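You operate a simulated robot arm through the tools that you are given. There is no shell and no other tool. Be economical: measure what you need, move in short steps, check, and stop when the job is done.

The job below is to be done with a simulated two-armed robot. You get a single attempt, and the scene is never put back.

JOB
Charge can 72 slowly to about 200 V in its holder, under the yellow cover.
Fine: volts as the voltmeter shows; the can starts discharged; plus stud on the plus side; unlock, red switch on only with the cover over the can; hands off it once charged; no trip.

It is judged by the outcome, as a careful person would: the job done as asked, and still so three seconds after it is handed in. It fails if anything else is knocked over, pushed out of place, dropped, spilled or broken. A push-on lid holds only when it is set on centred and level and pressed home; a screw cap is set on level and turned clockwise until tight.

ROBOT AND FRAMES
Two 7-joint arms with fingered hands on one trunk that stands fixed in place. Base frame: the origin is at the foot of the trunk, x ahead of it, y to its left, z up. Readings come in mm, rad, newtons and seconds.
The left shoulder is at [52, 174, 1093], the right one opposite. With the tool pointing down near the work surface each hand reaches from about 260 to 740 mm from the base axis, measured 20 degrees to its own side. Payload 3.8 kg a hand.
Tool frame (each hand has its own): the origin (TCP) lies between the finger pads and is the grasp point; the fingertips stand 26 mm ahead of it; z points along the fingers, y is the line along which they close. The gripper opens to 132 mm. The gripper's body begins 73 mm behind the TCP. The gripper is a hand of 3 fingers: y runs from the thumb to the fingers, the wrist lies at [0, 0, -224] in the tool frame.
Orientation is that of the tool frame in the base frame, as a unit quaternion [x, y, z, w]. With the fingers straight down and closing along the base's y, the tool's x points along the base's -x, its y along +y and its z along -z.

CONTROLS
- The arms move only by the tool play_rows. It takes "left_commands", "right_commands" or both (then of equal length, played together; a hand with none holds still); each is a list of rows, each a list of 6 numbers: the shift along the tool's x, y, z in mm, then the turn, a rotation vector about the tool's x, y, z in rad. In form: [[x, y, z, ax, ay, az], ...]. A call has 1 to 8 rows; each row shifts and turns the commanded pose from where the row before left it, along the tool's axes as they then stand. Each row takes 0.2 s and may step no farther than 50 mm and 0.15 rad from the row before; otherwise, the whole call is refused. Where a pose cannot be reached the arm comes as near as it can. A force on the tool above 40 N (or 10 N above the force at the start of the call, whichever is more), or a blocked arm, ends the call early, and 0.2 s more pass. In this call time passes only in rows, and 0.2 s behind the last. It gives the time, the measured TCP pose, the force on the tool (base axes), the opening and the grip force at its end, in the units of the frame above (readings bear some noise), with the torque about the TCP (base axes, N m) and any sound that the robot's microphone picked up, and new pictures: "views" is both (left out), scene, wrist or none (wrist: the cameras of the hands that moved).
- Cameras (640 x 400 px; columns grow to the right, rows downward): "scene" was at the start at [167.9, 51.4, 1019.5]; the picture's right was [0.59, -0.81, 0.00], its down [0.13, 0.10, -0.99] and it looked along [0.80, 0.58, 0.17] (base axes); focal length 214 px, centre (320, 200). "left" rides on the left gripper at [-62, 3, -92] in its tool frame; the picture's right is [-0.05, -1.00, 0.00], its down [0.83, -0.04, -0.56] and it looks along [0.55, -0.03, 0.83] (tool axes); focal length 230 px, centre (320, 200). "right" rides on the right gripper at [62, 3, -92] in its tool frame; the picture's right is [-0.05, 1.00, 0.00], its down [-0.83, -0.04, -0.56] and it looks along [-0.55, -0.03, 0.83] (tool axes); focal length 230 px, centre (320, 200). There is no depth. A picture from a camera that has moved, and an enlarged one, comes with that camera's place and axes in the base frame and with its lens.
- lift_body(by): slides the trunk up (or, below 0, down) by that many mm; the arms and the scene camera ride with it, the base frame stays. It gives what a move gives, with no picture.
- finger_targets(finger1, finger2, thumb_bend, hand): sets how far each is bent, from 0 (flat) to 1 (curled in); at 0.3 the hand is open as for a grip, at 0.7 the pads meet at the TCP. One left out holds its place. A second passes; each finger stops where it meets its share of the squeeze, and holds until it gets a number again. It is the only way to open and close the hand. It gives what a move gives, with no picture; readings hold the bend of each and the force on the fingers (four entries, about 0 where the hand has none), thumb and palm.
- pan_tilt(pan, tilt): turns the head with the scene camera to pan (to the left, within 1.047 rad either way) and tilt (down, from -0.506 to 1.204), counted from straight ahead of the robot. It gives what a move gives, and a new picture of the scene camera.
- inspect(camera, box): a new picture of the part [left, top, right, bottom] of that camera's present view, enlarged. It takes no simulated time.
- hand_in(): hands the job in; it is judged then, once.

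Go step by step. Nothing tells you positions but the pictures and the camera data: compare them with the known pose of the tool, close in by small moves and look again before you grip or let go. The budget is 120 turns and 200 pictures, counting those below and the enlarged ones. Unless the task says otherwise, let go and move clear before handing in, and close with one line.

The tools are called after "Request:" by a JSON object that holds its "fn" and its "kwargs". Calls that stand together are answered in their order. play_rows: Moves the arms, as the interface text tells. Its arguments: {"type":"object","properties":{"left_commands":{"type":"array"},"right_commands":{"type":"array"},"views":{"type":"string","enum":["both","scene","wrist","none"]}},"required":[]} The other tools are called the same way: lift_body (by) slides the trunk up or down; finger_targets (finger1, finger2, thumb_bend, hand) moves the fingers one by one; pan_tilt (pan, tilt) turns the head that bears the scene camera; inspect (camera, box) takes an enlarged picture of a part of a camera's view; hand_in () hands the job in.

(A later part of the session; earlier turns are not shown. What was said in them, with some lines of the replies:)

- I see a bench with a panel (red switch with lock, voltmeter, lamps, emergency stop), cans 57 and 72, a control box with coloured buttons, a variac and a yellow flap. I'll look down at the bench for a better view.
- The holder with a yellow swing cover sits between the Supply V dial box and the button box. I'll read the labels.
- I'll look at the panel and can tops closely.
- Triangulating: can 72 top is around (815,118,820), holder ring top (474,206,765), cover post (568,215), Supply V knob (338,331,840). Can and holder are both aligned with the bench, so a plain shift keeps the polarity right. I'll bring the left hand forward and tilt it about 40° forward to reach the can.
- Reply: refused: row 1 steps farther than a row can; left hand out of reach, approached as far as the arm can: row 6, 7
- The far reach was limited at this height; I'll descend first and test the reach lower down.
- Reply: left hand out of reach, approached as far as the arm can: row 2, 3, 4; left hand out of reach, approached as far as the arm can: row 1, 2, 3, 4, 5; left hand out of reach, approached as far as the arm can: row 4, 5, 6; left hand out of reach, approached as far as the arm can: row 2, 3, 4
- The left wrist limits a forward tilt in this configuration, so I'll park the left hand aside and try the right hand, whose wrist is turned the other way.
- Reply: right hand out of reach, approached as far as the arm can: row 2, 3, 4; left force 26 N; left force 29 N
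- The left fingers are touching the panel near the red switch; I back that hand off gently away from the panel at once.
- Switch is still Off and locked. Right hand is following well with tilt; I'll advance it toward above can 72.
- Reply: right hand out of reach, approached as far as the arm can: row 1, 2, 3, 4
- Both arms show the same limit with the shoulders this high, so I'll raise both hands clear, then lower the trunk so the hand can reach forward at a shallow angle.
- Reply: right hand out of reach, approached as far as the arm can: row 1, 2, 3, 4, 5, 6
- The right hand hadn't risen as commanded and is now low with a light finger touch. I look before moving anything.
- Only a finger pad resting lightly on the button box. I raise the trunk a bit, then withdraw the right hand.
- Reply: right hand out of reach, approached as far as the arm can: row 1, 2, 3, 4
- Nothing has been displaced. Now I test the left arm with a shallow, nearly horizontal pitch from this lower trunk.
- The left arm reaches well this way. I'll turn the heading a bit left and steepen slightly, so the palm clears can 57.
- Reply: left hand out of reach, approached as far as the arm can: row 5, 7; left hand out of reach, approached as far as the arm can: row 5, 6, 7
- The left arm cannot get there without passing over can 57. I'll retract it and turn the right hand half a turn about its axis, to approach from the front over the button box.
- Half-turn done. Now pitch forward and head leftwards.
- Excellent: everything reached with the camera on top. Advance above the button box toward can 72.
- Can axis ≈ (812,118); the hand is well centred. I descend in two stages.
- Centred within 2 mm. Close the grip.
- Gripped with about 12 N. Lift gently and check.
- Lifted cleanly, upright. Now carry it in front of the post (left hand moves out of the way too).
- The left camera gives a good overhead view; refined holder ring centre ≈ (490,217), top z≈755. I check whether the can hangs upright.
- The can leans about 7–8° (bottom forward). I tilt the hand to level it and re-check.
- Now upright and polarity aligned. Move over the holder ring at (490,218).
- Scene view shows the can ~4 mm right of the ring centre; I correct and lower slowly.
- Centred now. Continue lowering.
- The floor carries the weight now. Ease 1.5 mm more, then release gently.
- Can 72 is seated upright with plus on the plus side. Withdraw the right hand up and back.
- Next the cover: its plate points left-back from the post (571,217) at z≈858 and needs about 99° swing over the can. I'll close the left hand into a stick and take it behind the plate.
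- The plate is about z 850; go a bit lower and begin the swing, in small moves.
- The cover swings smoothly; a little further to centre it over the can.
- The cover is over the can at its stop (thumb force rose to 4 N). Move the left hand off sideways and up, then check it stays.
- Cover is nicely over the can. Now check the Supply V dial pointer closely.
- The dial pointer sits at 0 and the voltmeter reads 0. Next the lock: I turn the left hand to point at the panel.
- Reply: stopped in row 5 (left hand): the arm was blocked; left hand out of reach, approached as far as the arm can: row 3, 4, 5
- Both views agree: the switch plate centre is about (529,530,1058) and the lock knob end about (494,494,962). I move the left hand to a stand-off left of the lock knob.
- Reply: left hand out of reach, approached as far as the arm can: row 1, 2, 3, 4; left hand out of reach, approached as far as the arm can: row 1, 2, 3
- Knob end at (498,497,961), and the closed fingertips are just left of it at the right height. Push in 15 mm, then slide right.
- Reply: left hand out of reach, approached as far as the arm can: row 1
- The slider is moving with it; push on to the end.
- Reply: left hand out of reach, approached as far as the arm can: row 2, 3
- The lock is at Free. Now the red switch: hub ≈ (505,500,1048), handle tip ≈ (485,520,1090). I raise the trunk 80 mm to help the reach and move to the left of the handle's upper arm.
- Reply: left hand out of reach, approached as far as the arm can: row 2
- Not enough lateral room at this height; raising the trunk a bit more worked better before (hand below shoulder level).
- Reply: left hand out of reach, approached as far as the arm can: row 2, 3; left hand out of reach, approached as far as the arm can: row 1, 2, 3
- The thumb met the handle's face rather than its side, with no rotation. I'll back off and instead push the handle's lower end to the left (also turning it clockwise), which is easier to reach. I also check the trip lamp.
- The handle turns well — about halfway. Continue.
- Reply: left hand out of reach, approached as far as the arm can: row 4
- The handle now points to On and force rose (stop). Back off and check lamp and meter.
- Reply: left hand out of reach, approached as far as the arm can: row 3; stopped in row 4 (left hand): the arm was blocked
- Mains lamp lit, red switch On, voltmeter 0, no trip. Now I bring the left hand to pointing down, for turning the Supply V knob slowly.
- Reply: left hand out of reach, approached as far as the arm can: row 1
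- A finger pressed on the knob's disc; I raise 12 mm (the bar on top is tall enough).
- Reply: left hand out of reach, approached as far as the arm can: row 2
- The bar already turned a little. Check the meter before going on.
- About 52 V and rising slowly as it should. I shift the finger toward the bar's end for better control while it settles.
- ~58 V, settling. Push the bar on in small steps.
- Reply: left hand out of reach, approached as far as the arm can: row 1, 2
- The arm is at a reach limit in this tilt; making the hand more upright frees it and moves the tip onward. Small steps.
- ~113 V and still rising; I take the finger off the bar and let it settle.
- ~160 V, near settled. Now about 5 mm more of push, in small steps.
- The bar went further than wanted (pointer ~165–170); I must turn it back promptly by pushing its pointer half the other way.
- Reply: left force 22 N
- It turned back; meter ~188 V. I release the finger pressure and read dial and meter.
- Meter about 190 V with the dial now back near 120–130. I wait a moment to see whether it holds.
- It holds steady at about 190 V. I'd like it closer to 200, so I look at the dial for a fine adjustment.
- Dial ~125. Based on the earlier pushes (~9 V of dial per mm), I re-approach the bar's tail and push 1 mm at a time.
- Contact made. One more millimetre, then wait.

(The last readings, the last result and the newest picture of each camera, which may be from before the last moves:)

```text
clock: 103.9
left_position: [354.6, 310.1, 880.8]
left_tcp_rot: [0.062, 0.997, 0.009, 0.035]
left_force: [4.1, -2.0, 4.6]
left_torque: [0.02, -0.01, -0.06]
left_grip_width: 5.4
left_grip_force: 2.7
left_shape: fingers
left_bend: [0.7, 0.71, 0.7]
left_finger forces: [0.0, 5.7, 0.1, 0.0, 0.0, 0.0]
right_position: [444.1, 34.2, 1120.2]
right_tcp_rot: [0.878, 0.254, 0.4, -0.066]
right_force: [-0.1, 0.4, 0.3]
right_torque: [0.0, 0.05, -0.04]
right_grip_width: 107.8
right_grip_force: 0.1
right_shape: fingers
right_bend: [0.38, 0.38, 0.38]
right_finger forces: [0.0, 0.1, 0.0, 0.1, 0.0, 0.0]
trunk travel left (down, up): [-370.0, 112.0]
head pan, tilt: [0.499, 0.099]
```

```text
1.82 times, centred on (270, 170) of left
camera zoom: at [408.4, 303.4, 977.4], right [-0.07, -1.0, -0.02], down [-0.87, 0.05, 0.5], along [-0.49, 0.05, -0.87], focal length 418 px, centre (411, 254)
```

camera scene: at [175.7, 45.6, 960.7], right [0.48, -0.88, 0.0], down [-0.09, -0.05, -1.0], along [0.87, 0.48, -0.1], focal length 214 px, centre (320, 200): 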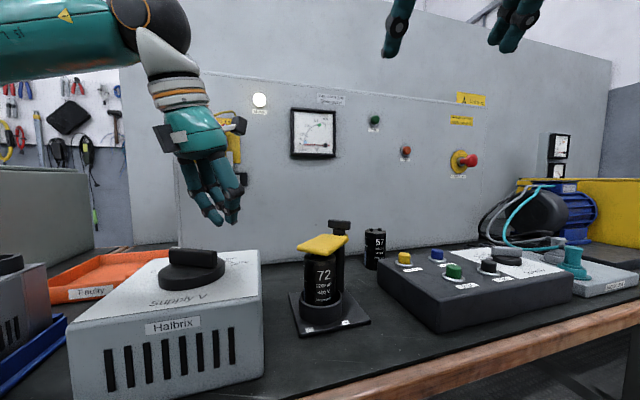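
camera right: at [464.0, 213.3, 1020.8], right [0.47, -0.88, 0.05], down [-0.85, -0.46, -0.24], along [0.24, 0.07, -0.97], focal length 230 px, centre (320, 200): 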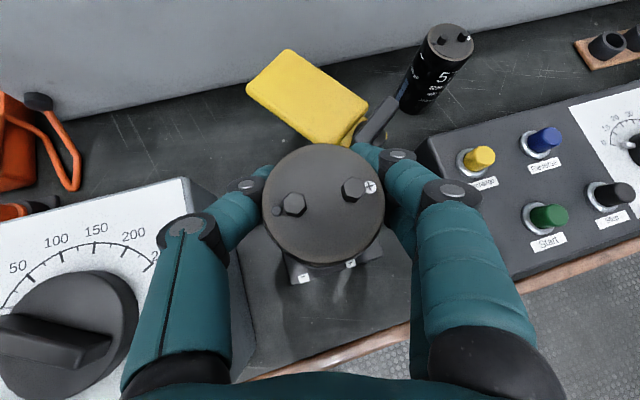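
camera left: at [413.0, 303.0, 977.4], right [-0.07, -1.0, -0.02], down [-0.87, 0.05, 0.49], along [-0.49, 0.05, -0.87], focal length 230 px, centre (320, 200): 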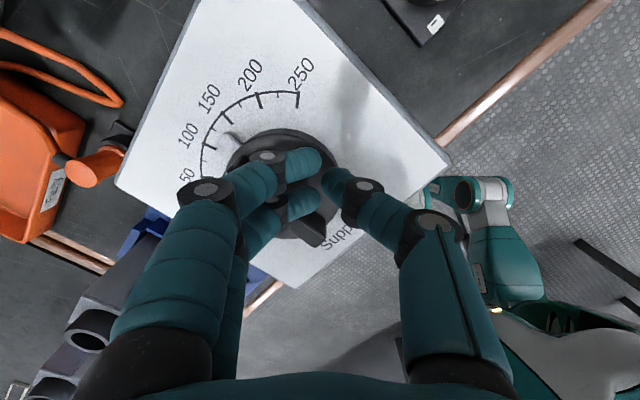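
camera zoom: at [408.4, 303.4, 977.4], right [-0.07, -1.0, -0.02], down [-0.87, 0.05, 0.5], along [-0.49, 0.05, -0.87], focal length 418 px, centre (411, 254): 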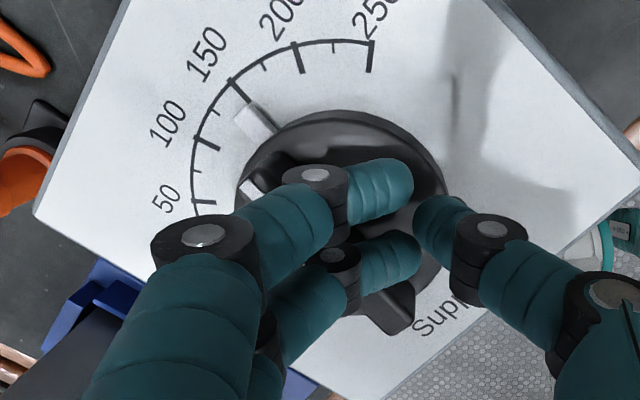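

The dial mark is now about 140. Release the finger and watch the meter settle.

Request:
{"fn": "play_rows", "kwargs": {"left_commands": [[-4, 0, -2, 0, 0, 0], [-3, 0, -4, 0, 0, 0], [0, 0, 0, 0, 0, 0], [0, 0, 0, 0, 0, 0]], "views": "none"}}

Request:
{"fn": "inspect", "kwargs": {"camera": "scene", "box": [290, 105, 340, 155]}}

Request:
{"fn": "inspect", "kwargs": {"camera": "left", "box": [160, 60, 380, 280]}}

```text
clock: 104.9
left_position: [361.1, 310.4, 885.7]
left_tcp_rot: [0.062, 0.997, 0.009, 0.036]
left_force: [0.4, 0.0, 1.1]
left_torque: [-0.01, 0.02, -0.02]
left_grip_width: 5.7
left_grip_force: 0.1
left_shape: fingers
left_bend: [0.7, 0.7, 0.7]
left_finger forces: [0.0, 0.1, 0.0, 0.1, 0.0, 0.1]
right_position: [443.6, 33.8, 1119.6]
right_tcp_rot: [0.878, 0.253, 0.401, -0.065]
right_force: [-0.3, -0.3, 0.0]
right_torque: [-0.01, 0.02, -0.01]
right_grip_width: 107.7
right_grip_force: 0.0
right_shape: fingers
right_bend: [0.38, 0.38, 0.38]
right_finger forces: [0.0, 0.0, 0.0, 0.0, 0.1, 0.0]
trunk travel left (down, up): [-370.0, 112.0]
head pan, tilt: [0.499, 0.099]
```

```text
8.00 times, centred on (315, 130) of scene
camera zoom: at [175.7, 45.5, 960.7], right [0.48, -0.88, 0.0], down [-0.09, -0.05, -1.0], along [0.87, 0.48, -0.1], focal length 1716 px, centre (360, 760)
```

zoom: 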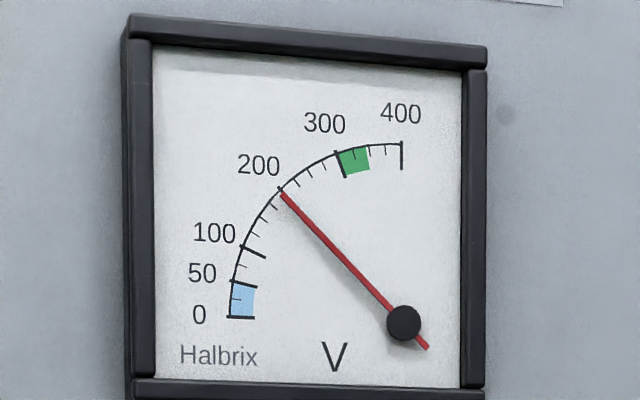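

```text
1.82 times, centred on (270, 170) of left
camera zoom: at [415.3, 303.7, 984.1], right [-0.07, -1.0, -0.02], down [-0.87, 0.05, 0.49], along [-0.49, 0.05, -0.87], focal length 418 px, centre (411, 254)
```

zoom: 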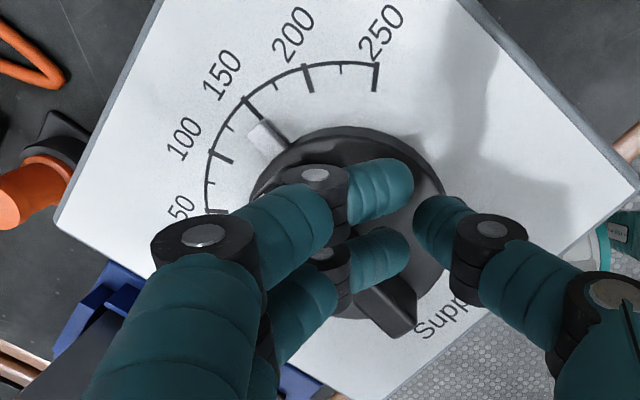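

The meter reads 200 V. To freeze it there I nudge the dial slightly back (the can holds its charge).

Request:
{"fn": "play_rows", "kwargs": {"left_commands": [[0, 9.5, 3, 0, 0, 0], [0, 9.5, 3, 0, 0, 0]], "views": "none"}}

Request:
{"fn": "inspect", "kwargs": {"camera": "left", "box": [160, 60, 380, 280]}}

Request:
{"fn": "inspect", "kwargs": {"camera": "scene", "box": [290, 105, 340, 155]}}

```text
clock: 105.5
left_position: [364.6, 326.4, 882.0]
left_tcp_rot: [0.063, 0.997, 0.009, 0.038]
left_force: [2.9, -7.1, 7.5]
left_torque: [-0.05, 0.03, 0.11]
left_grip_width: 6.2
left_grip_force: 5.2
left_shape: fingers
left_bend: [0.7, 0.73, 0.7]
left_finger forces: [0.0, 10.2, 0.1, 0.1, 0.0, 0.0]
right_position: [443.7, 34.0, 1119.8]
right_tcp_rot: [0.878, 0.253, 0.4, -0.066]
right_force: [-0.7, -0.1, -1.3]
right_torque: [0.01, -0.02, 0.01]
right_grip_width: 107.8
right_grip_force: 0.1
right_shape: fingers
right_bend: [0.38, 0.38, 0.38]
right_finger forces: [0.0, 0.0, 0.1, 0.0, 0.0, 0.0]
trunk travel left (down, up): [-370.0, 112.0]
head pan, tilt: [0.499, 0.099]
```

```text
1.82 times, centred on (270, 170) of left
camera zoom: at [418.4, 321.0, 979.6], right [-0.07, -1.0, -0.02], down [-0.87, 0.05, 0.49], along [-0.49, 0.05, -0.87], focal length 418 px, centre (411, 254)
```

zoom: 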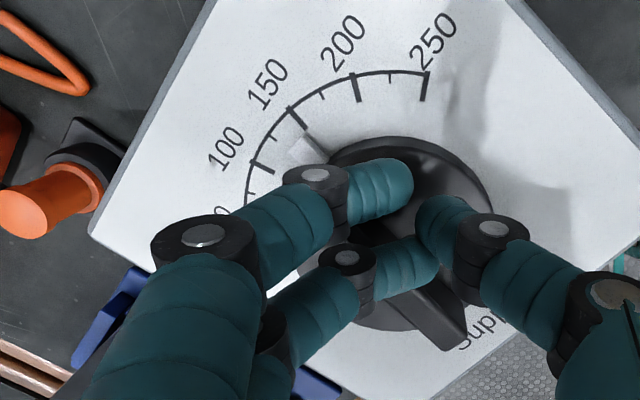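

```text
8.00 times, centred on (315, 130) of scene
camera zoom: at [175.6, 44.8, 960.9], right [0.48, -0.88, 0.0], down [-0.09, -0.05, -1.0], along [0.87, 0.48, -0.1], focal length 1716 px, centre (360, 760)
```

zoom: 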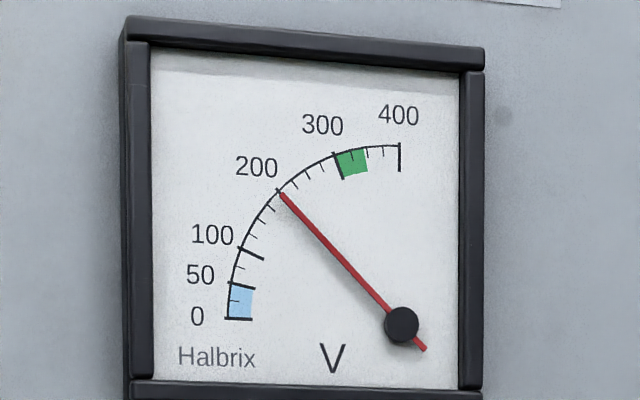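

Meter at 200 V, dial eased back. Withdraw the left hand upward and check that everything holds.

Request:
{"fn": "play_rows", "kwargs": {"left_commands": [[-3, -8, -3, 0, 0, 0], [0, -4, -20, 0, 0, 0], [0, 0, -45, 0, 0, 0], [0, 0, -45, 0, 0, 0], [0, 0, -45, 0, 0, 0]], "views": "both"}}

Request:
{"fn": "inspect", "kwargs": {"camera": "scene", "box": [290, 105, 340, 155]}}

Request:
{"fn": "inspect", "kwargs": {"camera": "scene", "box": [180, 80, 500, 340]}}

```text
clock: 106.7
left_position: [354.4, 313.5, 1040.4]
left_tcp_rot: [0.063, 0.997, 0.009, 0.035]
left_force: [-0.4, 0.5, 1.2]
left_torque: [-0.06, 0.0, -0.01]
left_grip_width: 5.6
left_grip_force: 0.0
left_shape: fingers
left_bend: [0.7, 0.7, 0.7]
left_finger forces: [0.0, 0.1, 0.0, 0.0, 0.0, 0.1]
right_position: [443.3, 34.4, 1119.7]
right_tcp_rot: [0.878, 0.252, 0.401, -0.066]
right_force: [-0.8, -0.3, 0.6]
right_torque: [0.01, 0.03, -0.01]
right_grip_width: 107.7
right_grip_force: 0.0
right_shape: fingers
right_bend: [0.38, 0.38, 0.38]
right_finger forces: [0.1, 0.1, 0.0, 0.1, 0.1, 0.0]
trunk travel left (down, up): [-370.0, 112.0]
head pan, tilt: [0.499, 0.099]
camera scene: at [175.4, 45.2, 960.8], right [0.48, -0.88, 0.0], down [-0.09, -0.05, -1.0], along [0.87, 0.48, -0.1], focal length 214 px, centre (320, 200)
camera left: at [407.4, 307.0, 1137.7], right [-0.07, -1.0, -0.02], down [-0.87, 0.05, 0.5], along [-0.49, 0.05, -0.87], focal length 230 px, centre (320, 200)
```

scene: 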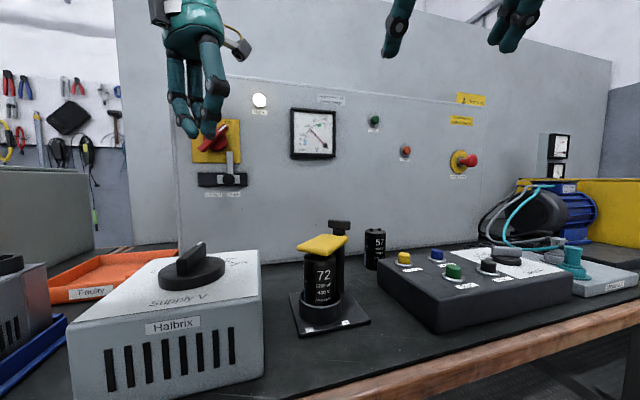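
left: 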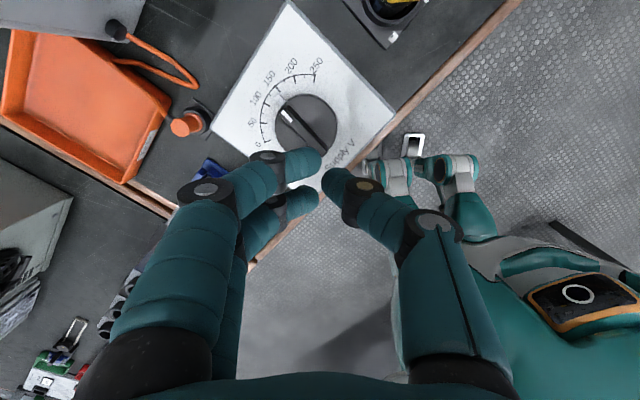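

```text
8.00 times, centred on (315, 130) of scene
camera zoom: at [175.4, 45.2, 960.8], right [0.48, -0.88, 0.0], down [-0.09, -0.05, -1.0], along [0.87, 0.48, -0.1], focal length 1716 px, centre (360, 760)
```

zoom: 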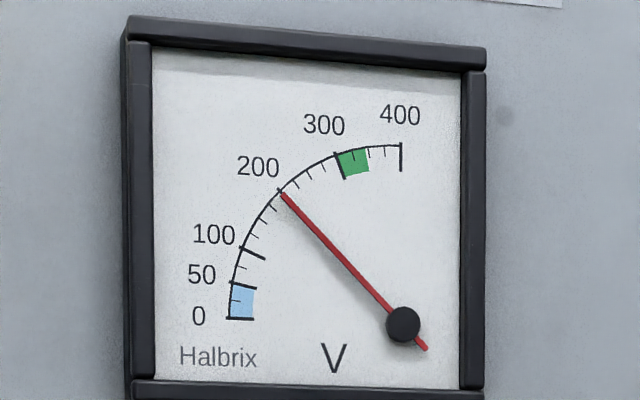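

```text
1.54 times, centred on (340, 210) of scene
camera zoom: at [175.4, 45.2, 960.8], right [0.48, -0.88, 0.0], down [-0.09, -0.05, -1.0], along [0.87, 0.48, -0.1], focal length 330 px, centre (289, 185)
```

zoom: 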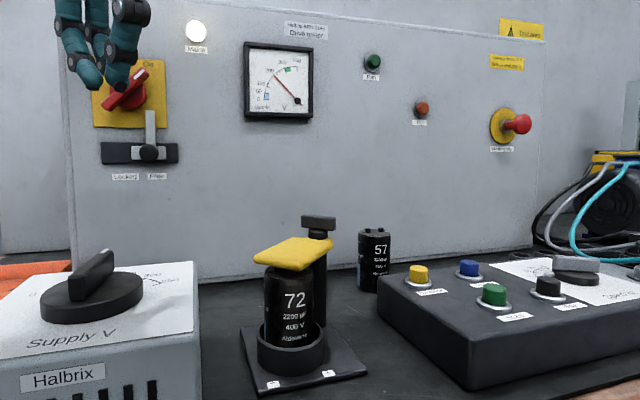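

The voltmeter holds at 200 V, the trip lamp is dark, the cover is over can 72 and both hands are clear, so I hand it in.

Request:
{"fn": "hand_in", "kwargs": {}}

```text
The job is handed in.
```

Can 72 is in its holder under the yellow cover with the plus stud on the plus side, charged slowly to about 200 V on the voltmeter; there was no trip, and the red switch is still on with both hands clear.
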